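You operate a simulated robot arm through the tools that you are given. There is no shell and no other tool.

You are at the controls of a simulated robot arm. One attempt, no reset.

JOB
Wind the caliper piston home, then back the winder plate off.
Fine: the green bleed lever is open while you wind in and shut before you back off.
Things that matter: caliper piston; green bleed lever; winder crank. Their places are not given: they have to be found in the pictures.

It is judged by the outcome, as a careful person would: the job done as asked, and still so three seconds after it is handed in. It fails if anything else is knocked over, pushed out of place, dropped, spilled or broken.

ROBOT AND FRAMES
A 7-joint arm with a three-finger gripper, fixed in place. Base frame: the origin is on the floor under the middle of its stand, x ahead of it, y to its left, z up. Readings come in m, rad, newtons and seconds.
It reaches about 1.342 m from its shoulder. Its first joint turns from -2.897 to 2.897 rad. Payload 2.69 kg.
The tool frame sits at the grasp point between the pads (the TCP): z along the fingers, y along the line on which they close. The tips reach 0.03 m beyond it. The gripper opens to 0.128 m; its body begins 0.117 m behind the TCP.
Orientation is that of the tool frame in the base frame, as a unit quaternion [w, x, y, z]. With the fingers straight down and closing along the base's y, the tool's x points along the base's -x, its y along +y and its z along -z.

CONTROLS
- The arm moves only by the tool nudge_tool. Its argument "motion" is a list of rows, each a list of 6 numbers: the shift along the tool's x, y, z in units of 100 mm (1.0 is 100 mm), then the turn, a rotation vector about the tool's x, y, z in units of 120 degrees (1.0 is 120 degrees). In form: [[dx, dy, dz, rx, ry, rz], ...]. A call has 1 to 20 rows; each row is the pose to reach, as a shift and turn from the pose commanded when the call began, along the tool's axes at that moment. "hand" is the finger opening in cm, from 0 to 12.8, set as the call begins (left out, the last holds). A call with a number of a shift or a turn outside -1 to 1 is refused whole. Rows are played at 5 a second. More than 0.05 m and 0.15 rad between two rows, or a gripper value outside its range, and nothing of the call is played. A pose out of reach is approached as far as the arm can. The call stops where the force on the tool passes 60 N (or 10 N more than at its start, if that is more) or the arm is blocked; 0.2 s more then pass. Each finger travels about 0.127 m/s and halts on what it meets, pressing with about 31 N; the grip force reading is that of the motor and also rises with nothing between the fingers. The clock runs only during rows and for 0.2 s after the last one: add rows that repeat a pose to give the fingers time. The reply holds the time, the measured pose of the TCP, the force on the tool along the base axes, the opening and the grip force, in the units named above and with some noise, with the torque about the TCP (base axes, N m) and any sound that the robot's microphone picked up.
- Cameras (640 x 400 px; columns grow to the right, rows downward): "scene" is fixed at [0.2202, -0.6481, 1.4407]; the picture's right is [0.93, -0.38, 0.00], its down [-0.12, -0.28, -0.95] and it looks along [0.36, 0.88, -0.30] (base axes); focal length 319 px, centre (320, 200). "wrist" rides on the gripper at [0.058, 0.054, -0.131] in the tool frame; the picture's right is [-0.68, 0.74, 0.00], its down [-0.62, -0.57, -0.55] and it looks along [-0.40, -0.37, 0.84] (tool axes); focal length 234 px, centre (320, 200).
- snapshot(camera): a new picture of that camera. It takes no simulated time.
- lift_body(by): moves the trunk up (or, below 0, down) by that many m; the arm rides with it, the base frame stays. It gives what a move gives, with no picture.
- locate(camera, pixels): for up to 12 pixels [column, row] of the newest picture of that camera ("zoom" is the newest enlarged one), the place [x, y, z] in the base frame of the surface seen there, good to about 0.003 m. It takes no simulated time.
- inspect(camera, box): a new picture of the part [left, top, right, bottom] of that camera's present view, enlarged. It takes no simulated time.
- hand_in(): hands the job in; it is judged then, once.

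Open the gripper and draw the arm clear of the work before you hand the job in, unless the task says otherwise.

The tools are called as a command line: name --pt "numbers of a row" for each row, then --argument value for the rest, lists and objects as JSON in quotes. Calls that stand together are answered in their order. nudge_tool: Moves the arm, as the interface text tells. Its arguments: {"type":"object","properties":{"motion":{"type":"array","items":{"type":"array","items":{"type":"number"}}},"hand":{"type":"number"}},"required":["motion"]} The other tools are called the same way: lift_body (by) moves the trunk up or down; snapshot (camera) takes a picture; locate (camera, pixels) gives the place of the surface under pixels of a picture; inspect (camera, box) takes an enlarged picture of a part of a camera's view; hand_in () hands the job in.

At the start:

```text
time: 0.0
position: [0.3953, 0.5257, 1.256]
tcp_rot: [-0.001, 0.0, 1.0, 0.001]
force: [-0.2, 1.1, -0.1]
ft_torque: [0.01, 0.01, 0.03]
finger_gap: 0.1279
finger_force: 0.0
trunk travel left (down, up): [-0.15, 0.2]
```

scene: 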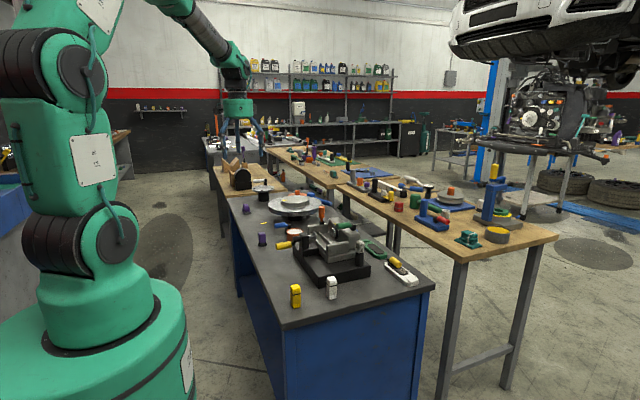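
wrist: 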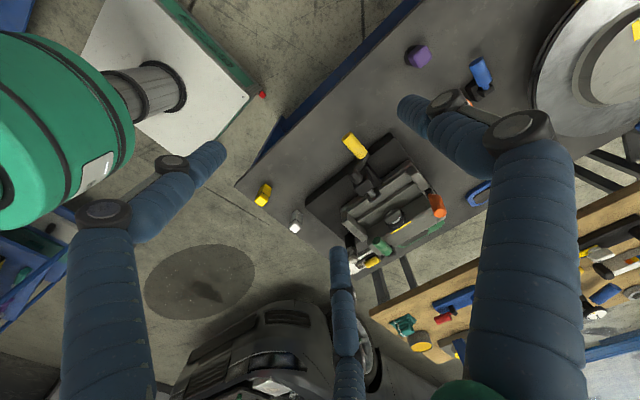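

The scene picture shows a grey bench with a caliper-like fixture around (335,250) px. I'll take enlarged views of it in both cameras.

inspect --camera "scene" --box '[240, 180, 440, 310]'

inspect --camera "wrist" --box '[280, 110, 480, 280]'

```text
3.08 times, centred on (340, 245) of scene
```

zoom: 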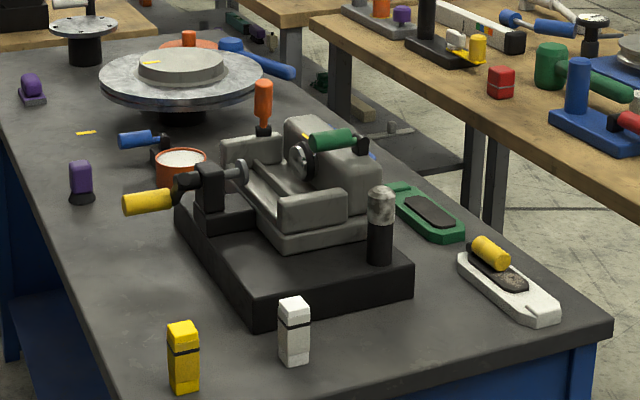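

```text
2.35 times, centred on (380, 195) of wrist
```

zoom: 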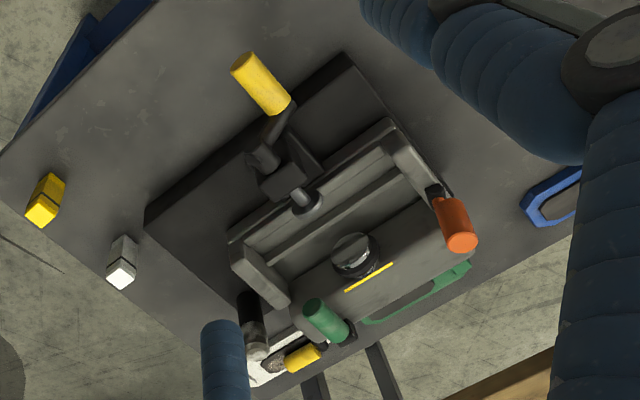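

The wrist enlargement shows the yellow crank handle (260,80), screw end/plate (305,200), piston (352,250), green lever (325,320) and orange lever (455,225). I'll locate those points.

locate --camera "zoom" --pixels '[[240, 65], [262, 85], [283, 105], [270, 130], [263, 160], [285, 185], [305, 203], [352, 250], [318, 310], [340, 330], [455, 230], [370, 278]]'

inspect --camera "scene" --box '[270, 200, 380, 290]'

```text
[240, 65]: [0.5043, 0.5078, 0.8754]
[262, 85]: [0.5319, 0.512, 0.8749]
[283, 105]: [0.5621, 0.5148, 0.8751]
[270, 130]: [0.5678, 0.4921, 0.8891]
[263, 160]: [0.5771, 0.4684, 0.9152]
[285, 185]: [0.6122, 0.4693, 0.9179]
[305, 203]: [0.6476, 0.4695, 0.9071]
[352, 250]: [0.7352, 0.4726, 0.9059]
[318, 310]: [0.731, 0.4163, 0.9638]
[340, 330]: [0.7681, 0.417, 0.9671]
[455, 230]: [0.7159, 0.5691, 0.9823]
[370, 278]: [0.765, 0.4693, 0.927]
```

```text
4.44 times, centred on (325, 245) of scene
```

zoom: 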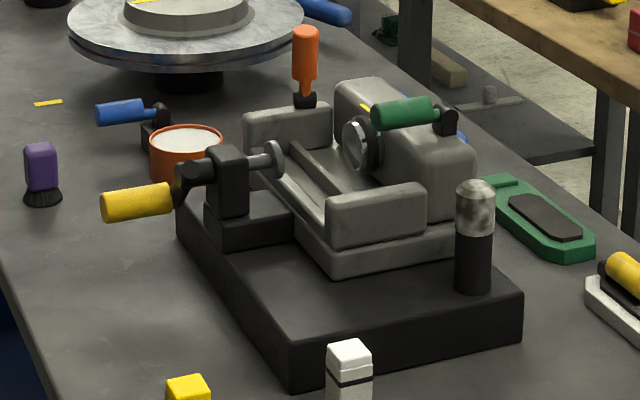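

The scene enlargement shows the green lever on a black pivot (445,120), crank hub (185,180) with yellow handle (135,203), the plate (275,160) and piston (355,145). I'll locate these for a second reading.

locate --camera "zoom" --pixels '[[385, 115], [430, 110], [447, 122], [110, 205], [165, 198], [185, 180], [228, 170], [258, 163], [274, 160], [352, 140], [305, 60], [305, 100]]'

inspect --camera "scene" --box '[325, 210, 375, 240]'

```text
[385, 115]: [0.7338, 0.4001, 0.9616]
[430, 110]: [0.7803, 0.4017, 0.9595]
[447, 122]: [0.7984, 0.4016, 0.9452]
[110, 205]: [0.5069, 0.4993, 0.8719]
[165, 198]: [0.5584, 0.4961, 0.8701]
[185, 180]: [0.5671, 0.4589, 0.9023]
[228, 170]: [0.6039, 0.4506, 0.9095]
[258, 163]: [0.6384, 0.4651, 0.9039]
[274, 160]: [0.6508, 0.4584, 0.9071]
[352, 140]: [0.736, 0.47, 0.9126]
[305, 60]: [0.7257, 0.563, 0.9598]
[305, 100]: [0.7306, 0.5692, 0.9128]
```

```text
12.80 times, centred on (350, 225) of scene
```

zoom: 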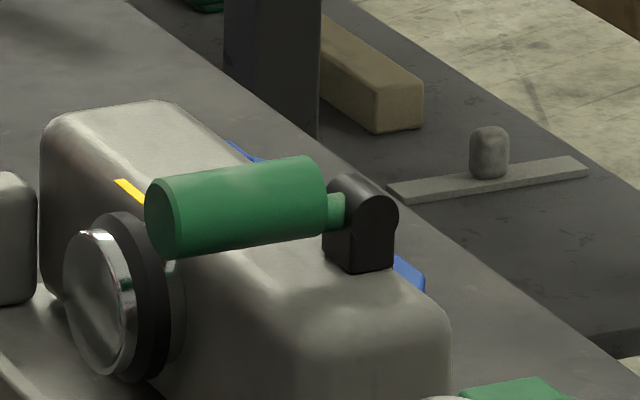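

The green lever lies pointing toward -x from a black pivot at about (0.798,0.405,0.945), the crank axis looks parallel to x at y≈0.467, z≈0.908. I'll move the wrist camera closer for better views, staying well above the work.

nudge_tool --pt "-0.3 0.1 0.1 0 0 0" --pt "-0.6 0.2 0.3 0 0 0" --pt "-0.9 0.3 0.5 0 0 0" --pt "-1.0 0.3 0.6 0 0 0"

snapshot --camera "wrist"

```text
time: 1.0
position: [0.4963, 0.5564, 1.1953]
tcp_rot: [0.0, 0.0, 1.0, 0.0]
force: [0.1, -0.1, -0.8]
ft_torque: [-0.01, 0.05, -0.02]
finger_gap: 0.1278
finger_force: 0.2
trunk travel left (down, up): [-0.15, 0.2]
```

```text
taken
```

wrist: 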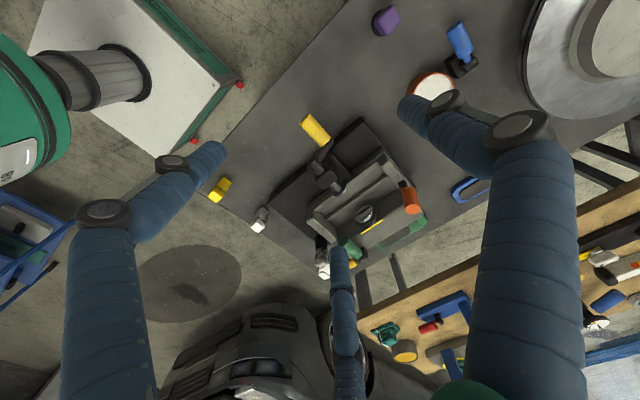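

The wrist view now shows three fingers around the edges and the fixture near (360,200). I'll move a further 0.1 m in +x, a bit right and down, still about 9 cm above everything, for a clear close-up.

nudge_tool --pt "-0.3 -0.15 0.2 0 0 0" --pt "-0.6 -0.3 0.4 0 0 0" --pt "-0.9 -0.45 0.6 0 0 0" --pt "-1.0 -0.5 0.7 0 0 0"

snapshot --camera "wrist"

snapshot --camera "scene"

```text
time: 2.0
position: [0.5974, 0.5052, 1.1266]
tcp_rot: [0.0, 0.0, 1.0, 0.0]
force: [0.7, 0.3, 0.1]
ft_torque: [-0.01, 0.01, 0.03]
finger_gap: 0.1277
finger_force: 0.2
trunk travel left (down, up): [-0.15, 0.2]
```

```text
taken
```

wrist: 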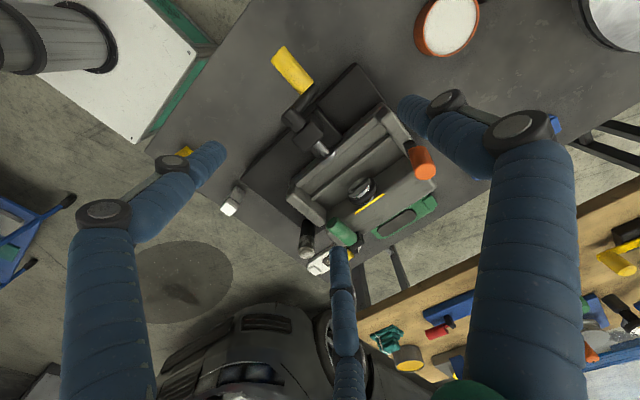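

```text
taken
```

scene: 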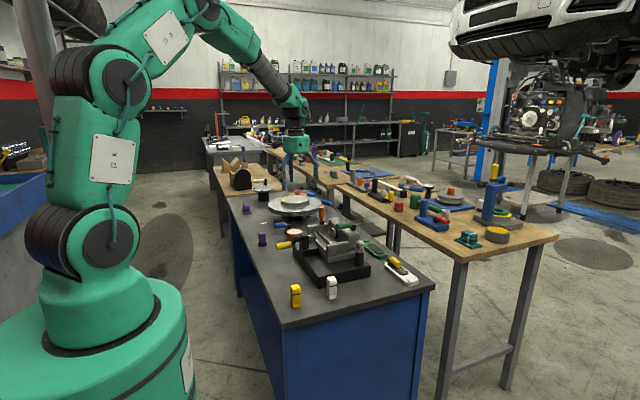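

I'll enlarge the fixture in the wrist view around (350,170), to see the pivot of the green lever, the screw and the plate.

inspect --camera "wrist" --box '[260, 60, 450, 270]'

inspect --camera "wrist" --box '[320, 160, 440, 260]'

```text
1.90 times, centred on (355, 165) of wrist
```

zoom: 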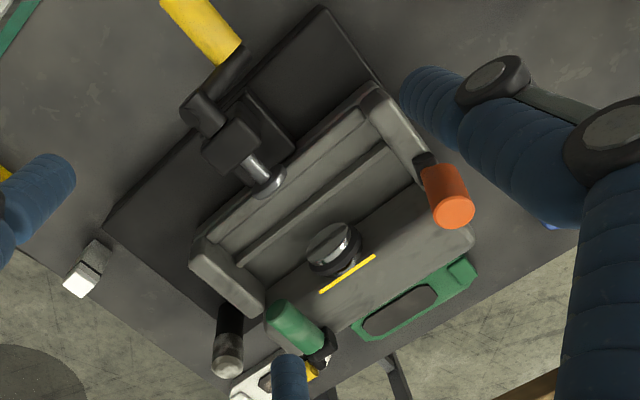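

```text
4.00 times, centred on (380, 210) of wrist
```

zoom: 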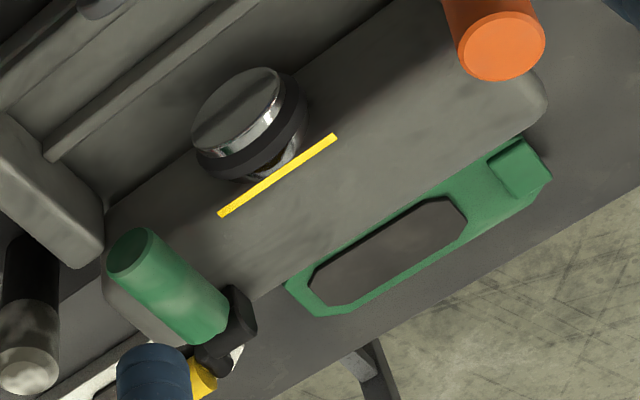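

I'll locate the piston face, boot ring, yellow line and the green lever/pivot points in this enlargement.

locate --camera "zoom" --pixels '[[235, 108], [283, 90], [265, 140], [270, 165], [220, 213], [334, 137], [130, 250], [165, 290], [205, 320], [235, 310], [215, 360], [150, 310]]'

inspect --camera "wrist" --box '[260, 30, 370, 170]'

```text
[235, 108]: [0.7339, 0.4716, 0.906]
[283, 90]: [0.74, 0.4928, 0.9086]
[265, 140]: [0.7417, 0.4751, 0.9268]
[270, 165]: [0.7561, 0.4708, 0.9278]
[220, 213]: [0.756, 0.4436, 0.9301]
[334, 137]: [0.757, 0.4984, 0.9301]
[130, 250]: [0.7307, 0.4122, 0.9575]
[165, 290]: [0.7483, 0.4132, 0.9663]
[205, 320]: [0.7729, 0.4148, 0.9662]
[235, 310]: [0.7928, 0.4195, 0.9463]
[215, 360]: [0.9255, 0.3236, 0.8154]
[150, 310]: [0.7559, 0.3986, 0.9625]
```

```text
2.86 times, centred on (315, 100) of wrist
```

zoom: 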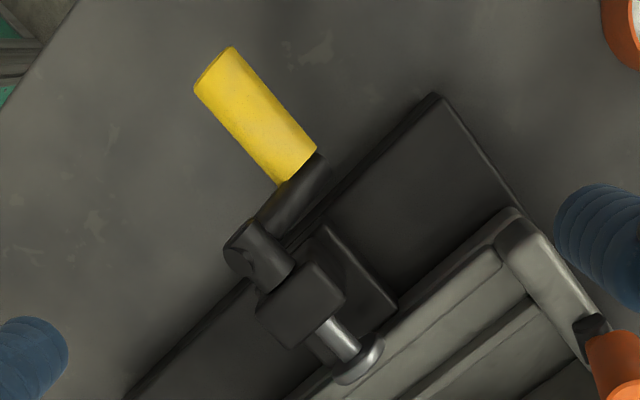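

I'll locate the crank parts in this enlargement: handle ends (212,68)/(297,165), arm (290,200), hub (255,255), bearing block (300,300), shaft (340,335), plate (362,360), and bench/base surfaces.

locate --camera "zoom" --pixels '[[212, 75], [255, 115], [290, 160], [285, 205], [245, 240], [270, 255], [305, 290], [335, 330], [360, 360], [150, 150], [440, 160], [200, 360]]'

inspect --camera "scene" --box '[270, 215, 350, 275]'

```text
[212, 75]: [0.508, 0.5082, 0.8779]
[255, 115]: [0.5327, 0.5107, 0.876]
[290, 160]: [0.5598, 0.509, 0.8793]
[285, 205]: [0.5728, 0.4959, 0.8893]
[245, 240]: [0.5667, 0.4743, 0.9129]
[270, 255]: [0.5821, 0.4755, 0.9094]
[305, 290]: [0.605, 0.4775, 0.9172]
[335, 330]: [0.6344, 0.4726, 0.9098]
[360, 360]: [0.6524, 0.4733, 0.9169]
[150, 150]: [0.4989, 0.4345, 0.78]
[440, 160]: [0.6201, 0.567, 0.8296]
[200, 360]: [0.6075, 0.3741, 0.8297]
```

```text
6.67 times, centred on (310, 245) of scene
```

zoom: 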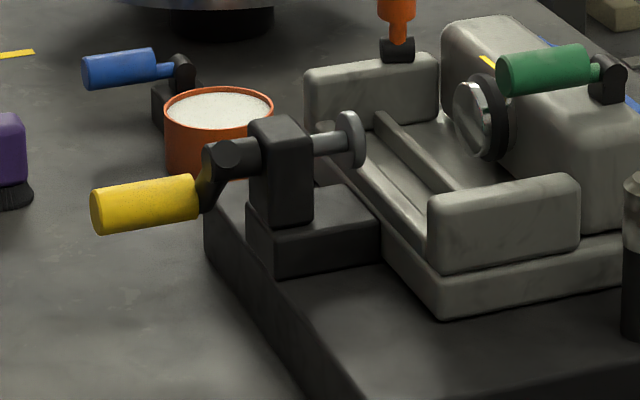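

The handle (yellow) runs x≈0.503–0.562 with axis at about y=0.510, z=0.864; the crank axis is near y=0.471, z=0.902. Before planning a grip I'll close the fingers to 3 cm in free air and look at how they meet.

nudge_tool --pt "0 0 0 0 0 0" --pt "0 0 0 0 0 0" --pt "0 0 0 0 0 0" --pt "0 0 0 0 0 0" --pt "0 0 0 0 0 0" --hand 3.0

snapshot --camera "wrist"

inspect --camera "scene" --box '[240, 80, 380, 210]'

```text
time: 3.2
position: [0.5966, 0.5067, 1.1274]
tcp_rot: [0.0, 0.0, 1.0, 0.0]
force: [0.1, -0.3, -0.7]
ft_torque: [0.0, 0.0, -0.03]
finger_gap: 0.0297
finger_force: 0.1
trunk travel left (down, up): [-0.15, 0.2]
```

```text
taken
```

wrist: 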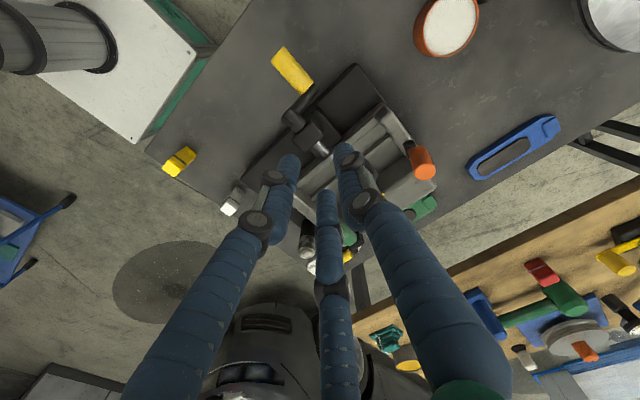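

```text
3.08 times, centred on (310, 145) of scene
```

zoom: 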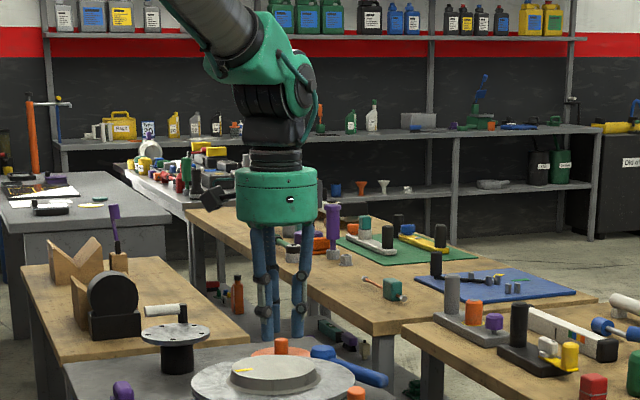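

The three fingers close concentrically (tips at about (290,160), (345,150), (327,200) px), so gripping the handle end-on from -x looks best. I'll check the bench edges and nearby objects for clearance.

snapshot --camera "scene"

locate --camera "scene" --pixels '[[285, 322], [430, 285], [258, 262], [240, 225], [296, 295], [332, 287], [262, 240], [280, 226], [283, 245], [293, 232], [248, 210], [400, 272]]'

```text
taken
```

scene: 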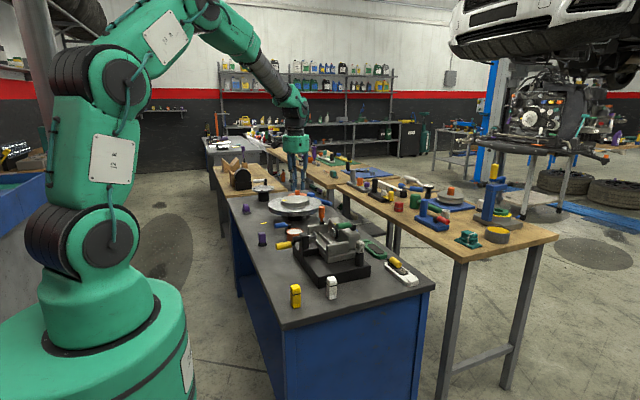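

```text
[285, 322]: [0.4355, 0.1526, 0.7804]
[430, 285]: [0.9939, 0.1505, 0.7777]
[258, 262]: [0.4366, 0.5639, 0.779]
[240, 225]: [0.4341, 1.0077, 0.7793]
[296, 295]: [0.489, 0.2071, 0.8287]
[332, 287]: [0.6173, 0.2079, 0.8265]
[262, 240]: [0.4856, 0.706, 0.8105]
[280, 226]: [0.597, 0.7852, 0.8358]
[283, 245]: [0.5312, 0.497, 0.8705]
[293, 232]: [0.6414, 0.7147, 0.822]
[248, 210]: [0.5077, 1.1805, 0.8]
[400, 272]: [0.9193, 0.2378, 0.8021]
```

The bench edge is at x≈0.435, so the gripper body would be off the bench when gripping end-on. Now I'll look at the surroundings of the green lever (post with grey cap near (360,243), body corners).

inspect --camera "scene" --box '[330, 200, 410, 280]'

locate --camera "scene" --pixels '[[360, 240], [360, 262], [375, 235], [360, 228], [374, 226], [348, 240], [330, 250], [345, 250]]'

```text
5.00 times, centred on (370, 240) of scene
```

zoom: 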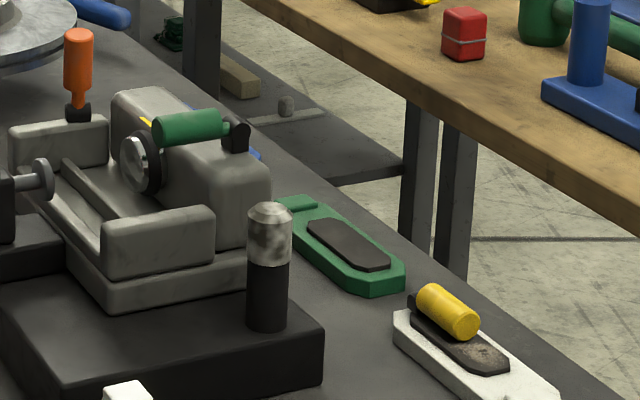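

```text
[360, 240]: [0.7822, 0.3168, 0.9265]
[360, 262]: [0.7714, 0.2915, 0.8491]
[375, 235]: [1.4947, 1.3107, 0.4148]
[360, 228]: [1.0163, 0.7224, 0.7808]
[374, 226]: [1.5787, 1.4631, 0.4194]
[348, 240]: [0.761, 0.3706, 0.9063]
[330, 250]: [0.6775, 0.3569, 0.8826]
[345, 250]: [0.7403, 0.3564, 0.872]
```

The lever handle's axis is at about y=0.410, z=0.955, x 0.730–0.785, pivot near x≈0.80; nothing nearby is taller than z≈0.93 except the orange lever. I'll move above it with the fingers opened to 9 cm.

nudge_tool --pt "-0.3 -0.3 0 0 0 0" --pt "-0.6 -0.6 0 0 0 0" --pt "-0.9 -0.9 0 0 0 0" --pt "-1.0 -1.0 0 0 0 0" --pt "-1.0 -1.0 0 0 0 0" --hand 9.0

nudge_tool --pt "-0.3 -0.03 0.2 0 0 0" --pt "-0.55 -0.03 0.5 0 0 0" --pt "-0.6 -0.03 0.6 0 0 0" --pt "-0.6 -0.03 0.6 0 0 0"

snapshot --camera "wrist"

inspect --camera "scene" --box '[290, 150, 410, 260]'

```text
time: 4.4
position: [0.6974, 0.4069, 1.1255]
tcp_rot: [0.0, -0.001, 1.0, 0.0]
force: [-0.5, -0.1, 0.5]
ft_torque: [0.02, -0.03, -0.01]
finger_gap: 0.0899
finger_force: 0.1
trunk travel left (down, up): [-0.15, 0.2]
```

```text
time: 5.4
position: [0.7552, 0.404, 1.0665]
tcp_rot: [0.0, -0.001, 1.0, 0.0]
force: [0.0, 0.2, -0.3]
ft_torque: [0.0, -0.01, -0.03]
finger_gap: 0.0899
finger_force: 0.0
trunk travel left (down, up): [-0.15, 0.2]
```

```text
taken
```

wrist: 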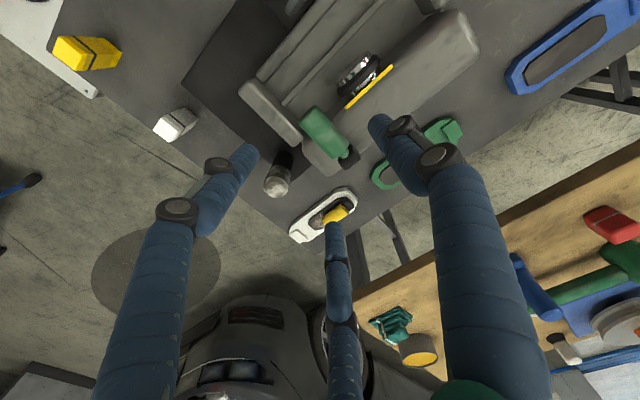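

```text
3.64 times, centred on (350, 205) of scene
```

zoom: 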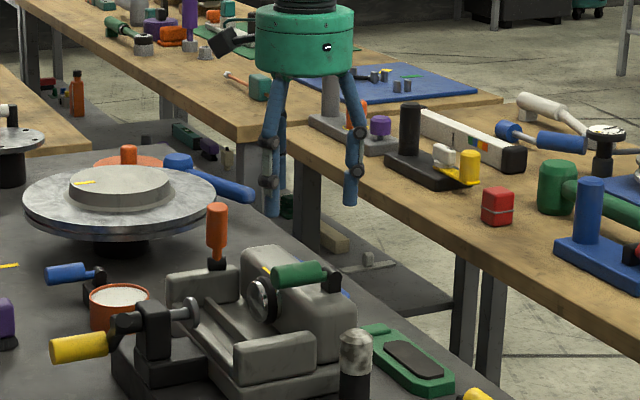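

The fingers are above the lever (lever at (325,135) px in the wrist view). I'll enlarge it to see the hinge and re-measure.

inspect --camera "wrist" --box '[270, 60, 400, 190]'

locate --camera "wrist" --pixels '[[305, 110], [315, 125], [328, 138], [338, 150], [349, 157], [355, 172], [313, 165], [300, 148], [360, 85], [362, 130]]'

```text
3.08 times, centred on (335, 125) of wrist
```

zoom: 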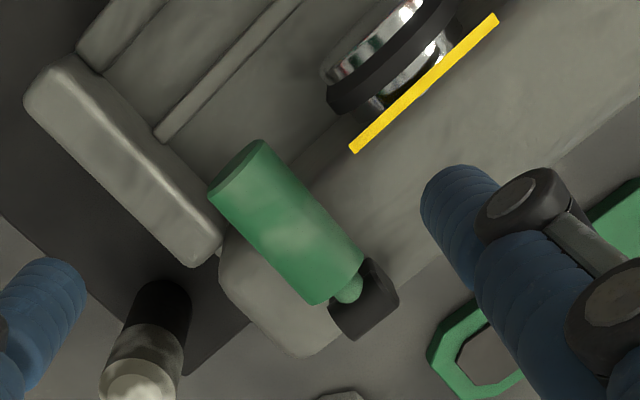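

```text
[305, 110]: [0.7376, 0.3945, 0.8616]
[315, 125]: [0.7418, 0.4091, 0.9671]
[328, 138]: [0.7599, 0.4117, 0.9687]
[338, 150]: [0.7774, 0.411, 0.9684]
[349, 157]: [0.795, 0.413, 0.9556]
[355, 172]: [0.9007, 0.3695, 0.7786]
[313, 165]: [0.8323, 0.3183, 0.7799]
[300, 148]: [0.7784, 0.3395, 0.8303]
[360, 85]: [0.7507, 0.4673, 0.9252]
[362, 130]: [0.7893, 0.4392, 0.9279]
```

The handle's top is at z≈0.9685, centre y≈0.4105. I'll descend straight to z≈0.968 with the tips just below the handle's centreline and above the body top (0.93), watching force.

nudge_tool --pt "0.04 0 0.25 0 0 0" --pt "0.04 0 0.5 0 0 0" --pt "0.04 0 0.7 0 0 0" --pt "0.04 0 0.85 0 0 0" --pt "0.04 0 0.95 0 0 0" --pt "0.04 0 0.98 0 0 0"

snapshot --camera "wrist"

inspect --camera "scene" --box '[310, 190, 390, 250]'

```text
time: 6.8
position: [0.7511, 0.403, 0.9686]
tcp_rot: [0.0, 0.001, 1.0, 0.0]
force: [-0.4, 0.1, -0.1]
ft_torque: [0.05, -0.03, -0.04]
finger_gap: 0.09
finger_force: 0.0
trunk travel left (down, up): [-0.15, 0.2]
```

```text
taken
```

wrist: 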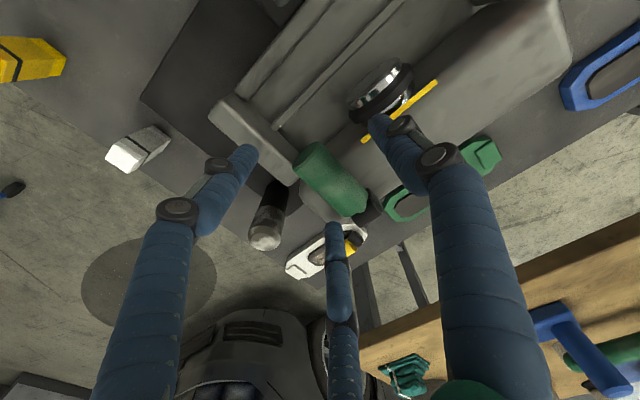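

```text
6.67 times, centred on (350, 220) of scene
```

zoom: 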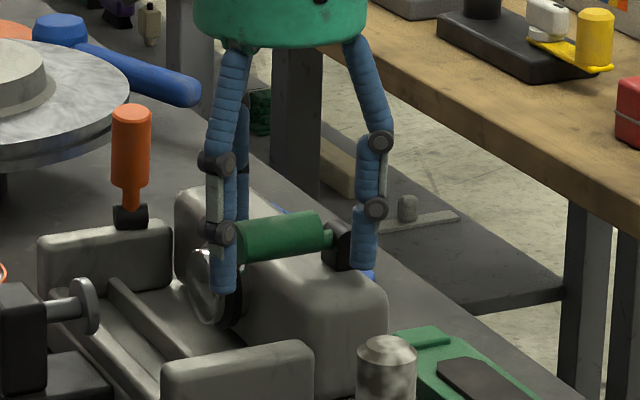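

The fingers straddle the lever with no contact. I'll close them to grip the handle gently in steps (target 3.6 cm gap).

nudge_tool --pt "0 0 0 0 0 0" --pt "0 0 0 0 0 0" --pt "0 0 0 0 0 0" --pt "0 0 0 0 0 0" --hand 3.4

snapshot --camera "wrist"

inspect --camera "scene" --box '[310, 190, 390, 250]'

```text
time: 7.8
position: [0.7519, 0.4034, 0.9689]
tcp_rot: [0.0, 0.001, 1.0, 0.0]
force: [4.9, -5.3, -1.9]
ft_torque: [-0.08, -0.09, -1.11]
finger_gap: 0.0375
finger_force: 45.2
trunk travel left (down, up): [-0.15, 0.2]
```

```text
taken
```

wrist: 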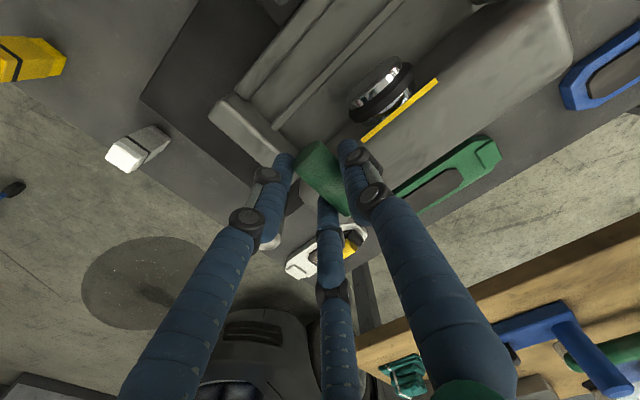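

```text
6.67 times, centred on (350, 220) of scene
```

zoom: 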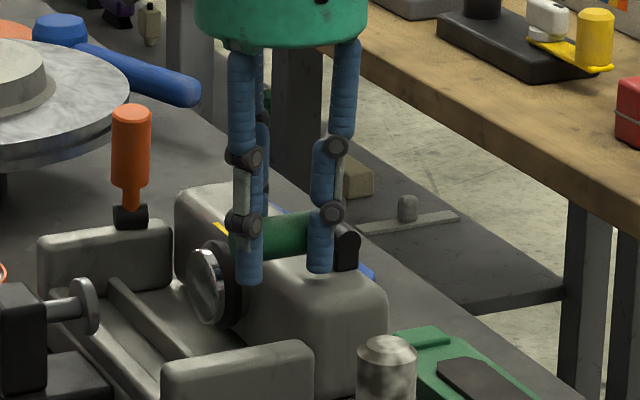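

The handle is gripped (gap 37.5 mm, force rising). I'll lift it gently along a small arc about the pivot at about (0.80, 0.95) up to ~25° and see whether it yields.

nudge_tool --pt "-0.005 0 -0.04 0 0 0" --pt "-0.01 0 -0.08 0 0 0" --pt "-0.03 0 -0.12 0 0 0" --pt "-0.045 0 -0.16 0 0 0" --pt "-0.06 0 -0.2 0 0 0"

inspect --camera "scene" --box '[310, 190, 390, 250]'

snapshot --camera "wrist"

```text
time: 9.0
position: [0.7564, 0.4029, 0.9872]
tcp_rot: [-0.001, 0.0, 1.0, -0.001]
force: [-18.2, -8.2, -31.2]
ft_torque: [-0.54, 1.98, -0.86]
finger_gap: 0.0385
finger_force: 45.1
trunk travel left (down, up): [-0.15, 0.2]
```

```text
6.67 times, centred on (350, 220) of scene
```

zoom: 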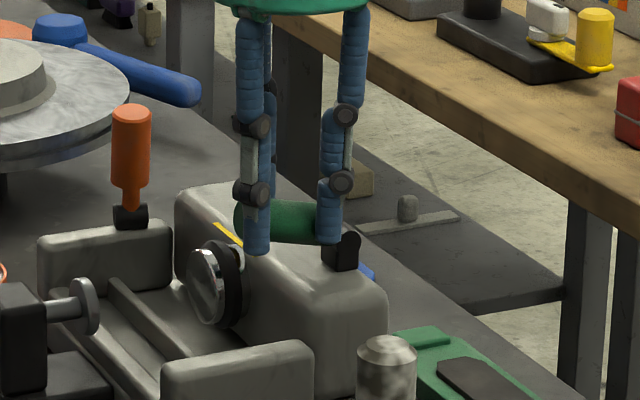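

```text
taken
```

wrist: 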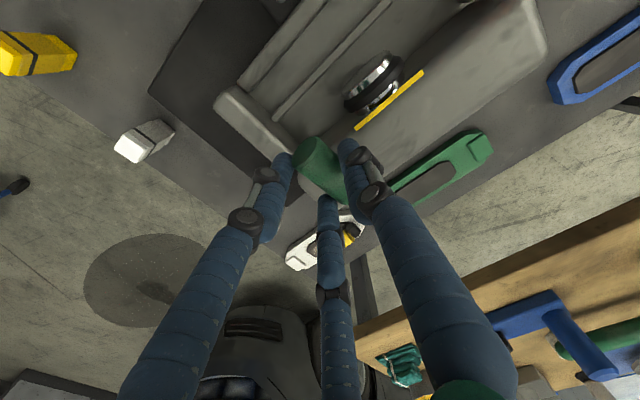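

The lever hinges upward as expected (resistance ≈36 N tangential). I'll continue the arc to about 60° and check.

nudge_tool --pt "-0.025 0 -0.035 0 0 0" --pt "-0.055 0 -0.07 0 0 0" --pt "-0.085 0 -0.1 0 0 0" --pt "-0.12 0 -0.13 0 0 0" --pt "-0.155 0 -0.155 0 0 0" --pt "-0.19 0 -0.175 0 0 0"

inspect --camera "scene" --box '[310, 190, 390, 250]'

snapshot --camera "wrist"

```text
time: 10.4
position: [0.7775, 0.4039, 1.0078]
tcp_rot: [0.001, 0.001, 1.0, 0.001]
force: [-22.2, -11.6, 4.9]
ft_torque: [0.24, 1.12, 1.2]
finger_gap: 0.036
finger_force: 44.8
trunk travel left (down, up): [-0.15, 0.2]
```

```text
6.67 times, centred on (350, 220) of scene
```

zoom: 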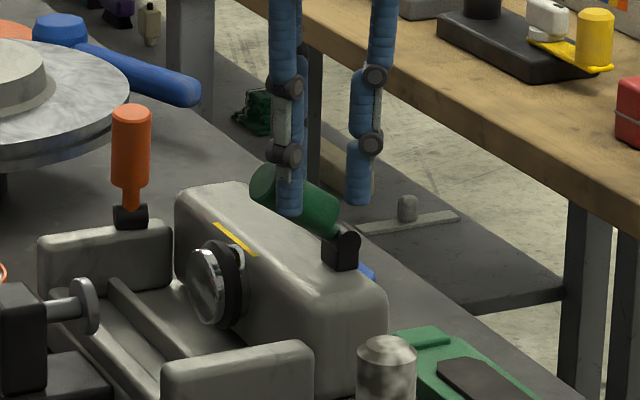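

```text
taken
```

wrist: 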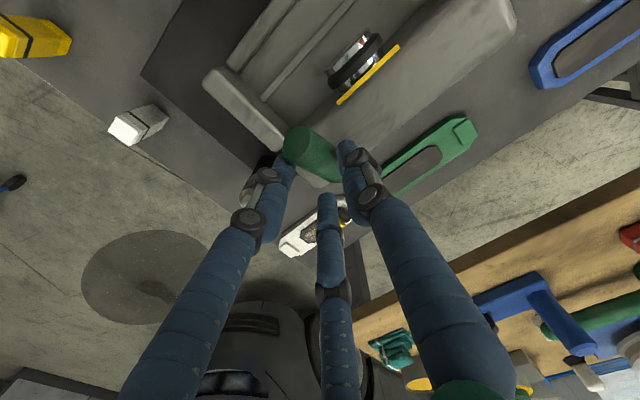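

The fingers slid up the handle; the lever is at about 40° now. I'll release, rise, and see whether the lever stays put, then push it on from its -x side with closed fingers.

nudge_tool --pt "0 0 0 0 0 0" --pt "0 0 0 0 0 0" --pt "0 0 0 0 0 0" --pt "0 0 -0.3 0 0 0" --pt "0 0 -0.6 0 0 0" --pt "0 0 -0.7 0 0 0" --hand 9.0

inspect --camera "scene" --box '[310, 190, 390, 250]'

snapshot --camera "wrist"

```text
time: 11.8
position: [0.7763, 0.4019, 1.0763]
tcp_rot: [0.001, 0.0, 1.0, 0.0]
force: [0.3, 0.0, 0.1]
ft_torque: [-0.03, -0.01, 0.0]
finger_gap: 0.0899
finger_force: 0.1
trunk travel left (down, up): [-0.15, 0.2]
```

```text
6.67 times, centred on (350, 220) of scene
```

zoom: 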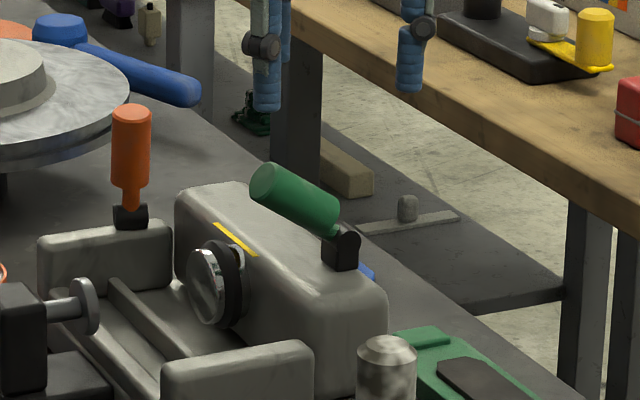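

```text
taken
```

wrist: 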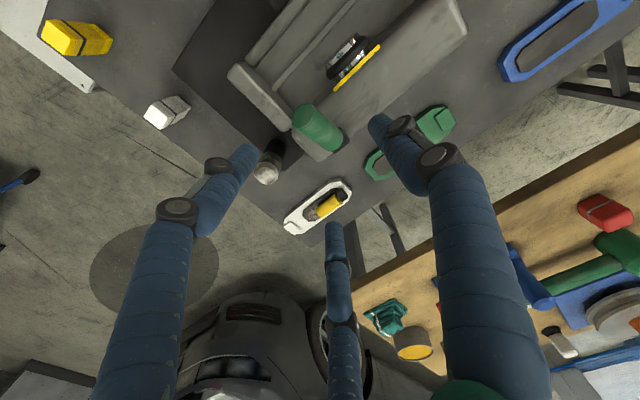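

The lever stays at about 40° on its own. I'll measure it, then move to its -x side and close the fingers.

locate --camera "zoom" --pixels '[[262, 183], [300, 200], [330, 222], [345, 250]]'

nudge_tool --pt "0.3 0.02 0 0 0 0" --pt "0.6 0.05 0 0 0 0" --pt "0.9 0.08 0 0 0 0" --pt "0.9 0.08 0 0 0 0" --pt "0.9 0.08 0 0 0 0" --hand 0

```text
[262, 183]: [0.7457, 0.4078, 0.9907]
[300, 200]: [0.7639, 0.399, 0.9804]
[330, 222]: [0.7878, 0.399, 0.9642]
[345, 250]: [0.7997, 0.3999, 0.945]
```

```text
time: 13.0
position: [0.6871, 0.4106, 1.0742]
tcp_rot: [0.0, 0.0, 1.0, 0.0]
force: [-0.1, -0.7, -0.4]
ft_torque: [-0.04, 0.01, 0.0]
finger_gap: 0.0024
finger_force: 31.3
trunk travel left (down, up): [-0.15, 0.2]
```

The lever end is at (0.746,0.409,0.991). With closed fingers at x=0.687 I descend to TCP z≈0.998, then push in +x against the handle's underside toward vertical, watching force.

nudge_tool --pt "0 0 0.3 0 0 0" --pt "0 0 0.6 0 0 0" --pt "0 0 0.76 0 0 0" --pt "0 0 0.76 0 0 0"

nudge_tool --pt "-0.1 0 0 0 0 0" --pt "-0.2 0 0 0 0 0" --pt "-0.3 0 0 0 0 0" --pt "-0.4 0 0 0 0 0" --pt "-0.5 0 0 0 0 0" --pt "-0.6 0 0 0 0 0" --pt "-0.7 0 0 0 0 0"

inspect --camera "scene" --box '[310, 190, 390, 250]'

```text
time: 14.0
position: [0.6876, 0.4104, 0.9984]
tcp_rot: [0.002, -0.001, 1.0, 0.0]
force: [-0.1, -0.3, 0.2]
ft_torque: [-0.02, -0.01, -0.02]
finger_gap: 0.0021
finger_force: 31.0
trunk travel left (down, up): [-0.15, 0.2]
```

```text
time: 15.6
position: [0.7435, 0.4122, 0.999]
tcp_rot: [-0.007, -0.001, 1.0, -0.002]
force: [-34.5, -6.7, 18.2]
ft_torque: [-0.02, -0.52, -0.31]
finger_gap: 0.002
finger_force: 30.7
trunk travel left (down, up): [-0.15, 0.2]
stopped in row 7: the force on the tool passed its limit at 72 N (the readings are from after the stop); the commanded pose is now the measured one
```

```text
6.67 times, centred on (350, 220) of scene
```

zoom: 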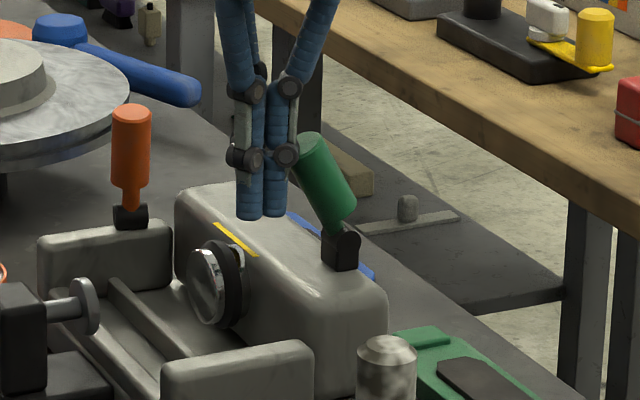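

The push stopped at 72 N with the lever around 65°. I'll measure the lever and check whether that's an end stop.

locate --camera "zoom" --pixels '[[310, 138], [328, 180], [345, 215], [345, 250]]'

inspect --camera "scene" --box '[335, 205, 375, 235]'

snapshot --camera "wrist"

```text
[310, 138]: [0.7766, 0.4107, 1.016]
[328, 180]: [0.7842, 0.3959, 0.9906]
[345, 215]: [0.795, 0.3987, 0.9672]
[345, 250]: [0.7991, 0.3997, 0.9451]
```

```text
13.33 times, centred on (355, 220) of scene
```

zoom: 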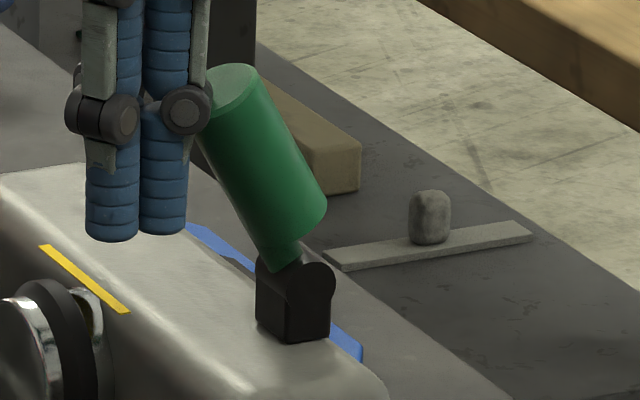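

```text
taken
```

wrist: 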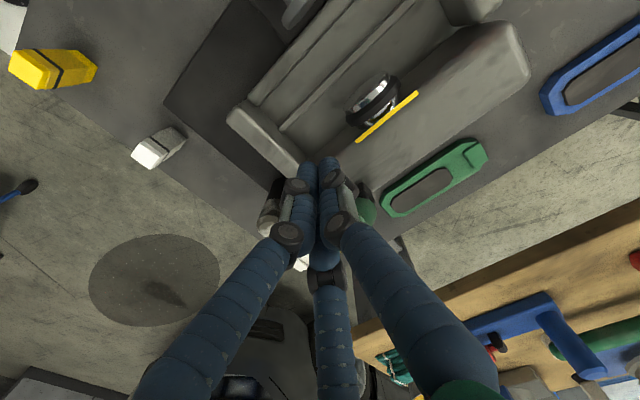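

The lever is at about 70° from horizontal. I'll ease back and push again slowly to learn whether it still moves or is at its stop.

nudge_tool --pt "0.05 0 0 0 0 0" --pt "0.03 0 0 0 0 0" --pt "0.01 0 0 0 0 0" --pt "-0.01 0 0 0 0 0" --pt "-0.03 0 0 0 0 0" --pt "-0.05 0 0 0 0 0" --pt "-0.07 0 0 0 0 0" --pt "-0.09 0 0 0 0 0" --pt "-0.11 0 0 0 0 0"

inspect --camera "scene" --box '[335, 205, 375, 235]'

```text
time: 16.8
position: [0.7441, 0.4102, 0.9984]
tcp_rot: [-0.009, -0.001, 1.0, -0.003]
force: [-32.8, -7.8, 20.0]
ft_torque: [-0.03, -0.64, -0.28]
finger_gap: 0.0019
finger_force: 31.6
trunk travel left (down, up): [-0.15, 0.2]
stopped in row 5: the force on the tool passed its limit at 62 N (the readings are from after the stop); the commanded pose is now the measured one
```

```text
13.33 times, centred on (355, 220) of scene
```

zoom: 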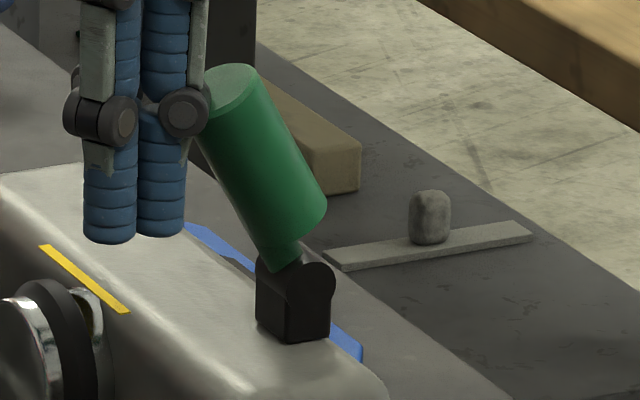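

The lever is hard against its stop at about 70° (62 N with no motion), so it is now in its other end position – open. I'll retreat from it and go up and back toward the crank side.

nudge_tool --pt "0.1 0 0 0 0 0" --pt "0.3 0 -0.1 0 0 0" --pt "0.3 0 -0.5 0 0 0" --pt "0.3 0 -0.9 0 0 0" --pt "0.3 0 -1.0 0 0 0" --pt "0.3 0 -1.0 0 0 0"

nudge_tool --pt "0.3 0.1 -0.2 0 0 0" --pt "0.6 0.3 -0.4 0 0 0" --pt "0.9 0.5 -0.5 0 0 0" --pt "1.0 0.7 -0.5 0 0 0" --pt "1.0 0.9 -0.5 0 0 0"

snapshot --camera "wrist"

snapshot --camera "scene"

```text
time: 18.2
position: [0.7191, 0.4114, 1.0956]
tcp_rot: [-0.008, -0.001, 1.0, -0.003]
force: [-0.7, -0.4, 0.5]
ft_torque: [-0.02, 0.0, -0.01]
finger_gap: 0.002
finger_force: 30.8
trunk travel left (down, up): [-0.15, 0.2]
```

```text
time: 19.4
position: [0.6183, 0.5019, 1.1458]
tcp_rot: [-0.01, -0.001, 1.0, -0.004]
force: [-0.2, 0.1, -0.1]
ft_torque: [-0.02, -0.03, 0.01]
finger_gap: 0.002
finger_force: 31.1
trunk travel left (down, up): [-0.15, 0.2]
```

```text
taken
```

wrist: 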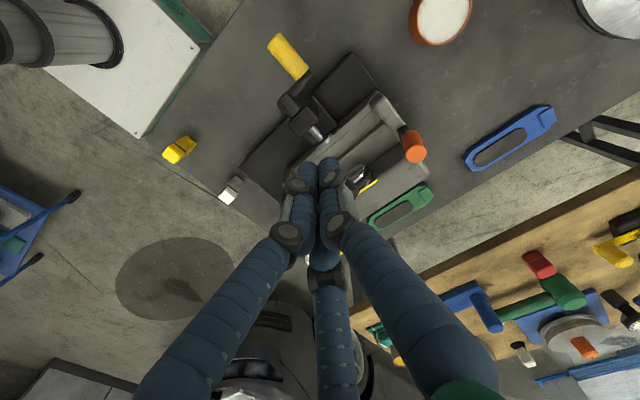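

```text
taken
```

scene: 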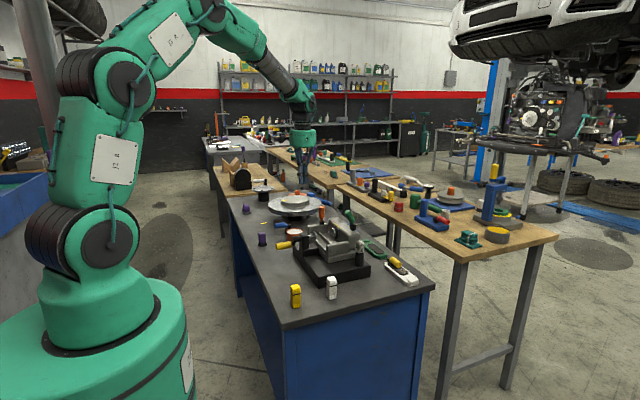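

The lever stays tilted up (scene (350,217)). I'll check the white platform and column at the wrist view's top left for clearance before turning the wrist horizontal.

locate --camera "wrist" --pixels '[[190, 45], [140, 130], [60, 70], [110, 40], [60, 45], [170, 10], [150, 100], [20, 20]]'

inspect --camera "scene" --box '[300, 190, 400, 260]'

```text
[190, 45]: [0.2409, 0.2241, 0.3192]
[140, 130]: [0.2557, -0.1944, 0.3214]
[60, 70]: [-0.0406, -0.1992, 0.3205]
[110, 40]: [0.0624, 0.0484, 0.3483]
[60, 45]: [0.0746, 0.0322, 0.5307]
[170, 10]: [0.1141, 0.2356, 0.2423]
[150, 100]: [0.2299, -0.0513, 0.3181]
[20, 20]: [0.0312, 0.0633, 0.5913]
```

```text
5.71 times, centred on (350, 225) of scene
```

zoom: 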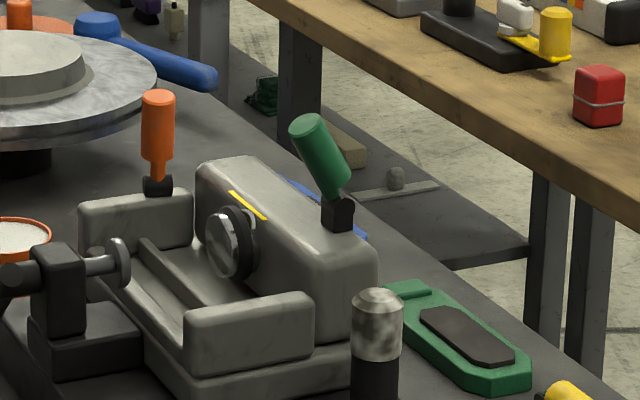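

The space near (0.2–0.45, 0.5, 0.9) is free. I'll move back in -x while yawing the tool +90° about its own axis, so the wrist camera ends up on the upper side once I tilt the tool to point along +x.

nudge_tool --pt "0.1 0 0 0 0 0.068" --pt "0.2 0 0 0 0 0.136" --pt "0.3 0 0 0 0 0.204" --pt "0.4 0 0 0 0 0.272" --pt "0.5 0 0 0 0 0.34" --pt "0.6 0 0 0 0 0.408" --pt "0.7 0 0 0 0 0.476" --pt "0.8 0 0 0 0 0.544" --pt "0.9 0 0 0 0 0.612" --pt "1.0 0 0 0 0 0.68" --pt "1.0 0 0 0 0 0.748" --pt "1.0 0 0 0 0 0.75"

snapshot --camera "scene"

```text
time: 22.0
position: [0.5204, 0.5021, 1.1489]
tcp_rot: [-0.004, 0.707, 0.707, -0.008]
force: [0.0, -0.2, 0.0]
ft_torque: [-0.03, 0.02, -0.03]
finger_gap: 0.0021
finger_force: 31.0
trunk travel left (down, up): [-0.15, 0.2]
```

```text
taken
```

scene: 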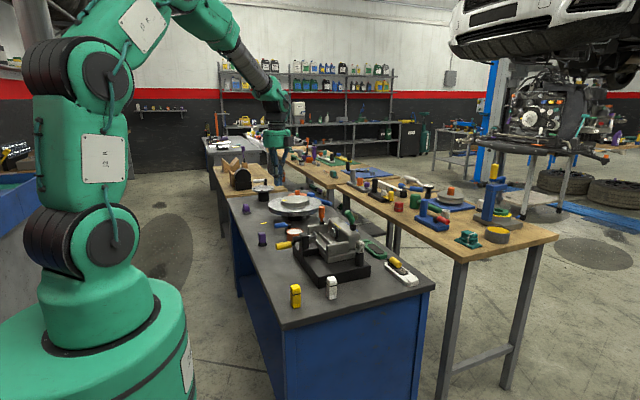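

The yaw is done (x_t=+Y, y_t=+X). Now tilt about tool x by -45° first while moving back 6 cm, and check that the arm follows.

nudge_tool --pt "0 -0.1 0 -0.065 0 0" --pt "0 -0.2 0 -0.13 0 0" --pt "0 -0.3 0 -0.195 0 0" --pt "0 -0.4 0 -0.26 0 0" --pt "0 -0.5 0 -0.32 0 0" --pt "0 -0.6 0 -0.375 0 0" --pt "0 -0.6 0 -0.375 0 0"

snapshot --camera "scene"

```text
time: 23.6
position: [0.4763, 0.498, 1.1691]
tcp_rot: [0.242, 0.66, 0.67, 0.24]
force: [-1.0, -2.9, 0.9]
ft_torque: [0.28, -0.11, 0.27]
finger_gap: 0.0021
finger_force: 30.4
out of reach, approached as far as the arm can: row 4, 5, 6, 7
trunk travel left (down, up): [-0.15, 0.2]
```

```text
taken
```

scene: 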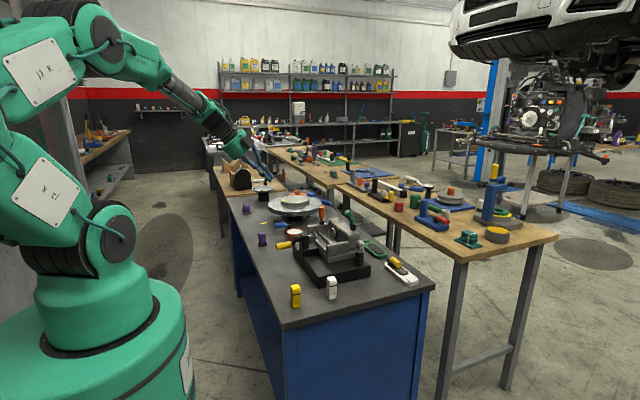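

The arm can't tilt to horizontal here (out of reach from about 40°). I'll go with a vertical approach instead: yaw the tool so two fingers pinch the handle from ±y and the third sits beyond its free end. First undo the tilt.

nudge_tool --pt "0 0.05 0 0.06 0 0" --pt "0 0.1 0 0.12 0 0" --pt "0 0.15 0 0.18 0 0" --pt "0 0.2 0 0.24 0 0" --pt "0 0.25 0 0.3 0 0" --pt "0 0.3 0 0.36 0 0" --pt "0 0.3 0 0.375 0 0"

```text
time: 25.2
position: [0.501, 0.4999, 1.183]
tcp_rot: [-0.028, 0.702, 0.711, -0.039]
force: [0.8, 0.9, -0.9]
ft_torque: [-0.03, 0.06, 0.02]
finger_gap: 0.0022
finger_force: 31.3
trunk travel left (down, up): [-0.15, 0.2]
```

Orientation is near vertical again with a ~5° residual tilt. I'll correct that, then yaw -120° and -60° to get the straddling roll.

nudge_tool --pt "0 0 0 -0.022 0 0" --pt "0 0 0 -0.045 0 0" --pt "0 0 0 -0.045 0 0" --hand 5.0

nudge_tool --pt "0 0 0 0 0 -0.067" --pt "0 0 0 0 0 -0.134" --pt "0 0 0 0 0 -0.201" --pt "0 0 0 0 0 -0.268" --pt "0 0 0 0 0 -0.335" --pt "0 0 0 0 0 -0.402" --pt "0 0 0 0 0 -0.469" --pt "0 0 0 0 0 -0.536" --pt "0 0 0 0 0 -0.603" --pt "0 0 0 0 0 -0.67" --pt "0 0 0 0 0 -0.737" --pt "0 0 0 0 0 -0.804" --pt "0 0 0 0 0 -0.871" --pt "0 0 0 0 0 -0.938" --pt "0 0 0 0 0 -1.0" --pt "0 0 0 0 0 -1.0"

```text
time: 26.0
position: [0.4999, 0.5, 1.184]
tcp_rot: [0.006, 0.702, 0.712, -0.005]
force: [-0.4, 0.3, -0.9]
ft_torque: [0.03, -0.04, -0.01]
finger_gap: 0.0501
finger_force: 0.1
trunk travel left (down, up): [-0.15, 0.2]
```

```text
time: 29.4
position: [0.5002, 0.5019, 1.1831]
tcp_rot: [-0.001, -0.267, 0.964, -0.007]
force: [0.4, 0.2, -0.6]
ft_torque: [0.03, 0.0, 0.01]
finger_gap: 0.0503
finger_force: 0.1
trunk travel left (down, up): [-0.15, 0.2]
```

Yaw is at 211° of the 270° target for tool x; I'll complete the remaining ~59°.

nudge_tool --pt "0 0 0 0 0 -0.067" --pt "0 0 0 0 0 -0.134" --pt "0 0 0 0 0 -0.201" --pt "0 0 0 0 0 -0.268" --pt "0 0 0 0 0 -0.335" --pt "0 0 0 0 0 -0.402" --pt "0 0 0 0 0 -0.469" --pt "0 0 0 0 0 -0.491" --pt "0 0 0 0 0 -0.491"

snapshot --camera "wrist"

snapshot --camera "scene"

```text
time: 31.4
position: [0.5011, 0.5004, 1.185]
tcp_rot: [-0.004, -0.706, 0.708, -0.006]
force: [0.0, 0.5, -0.4]
ft_torque: [0.0, -0.03, 0.02]
finger_gap: 0.0504
finger_force: 0.1
trunk travel left (down, up): [-0.15, 0.2]
```

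```text
taken
```

wrist: 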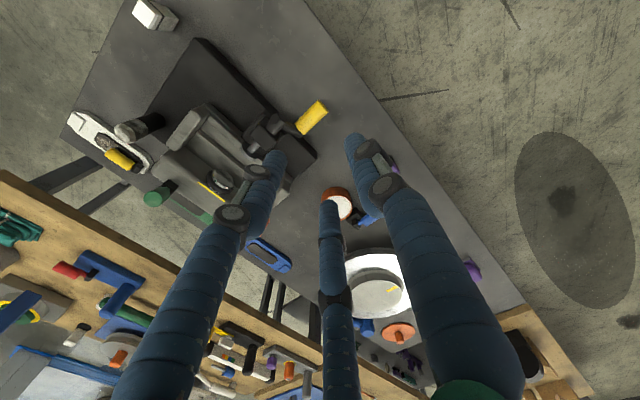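

```text
taken
```

scene: 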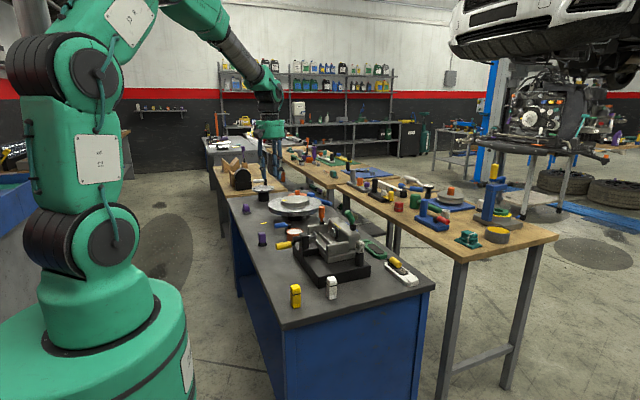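

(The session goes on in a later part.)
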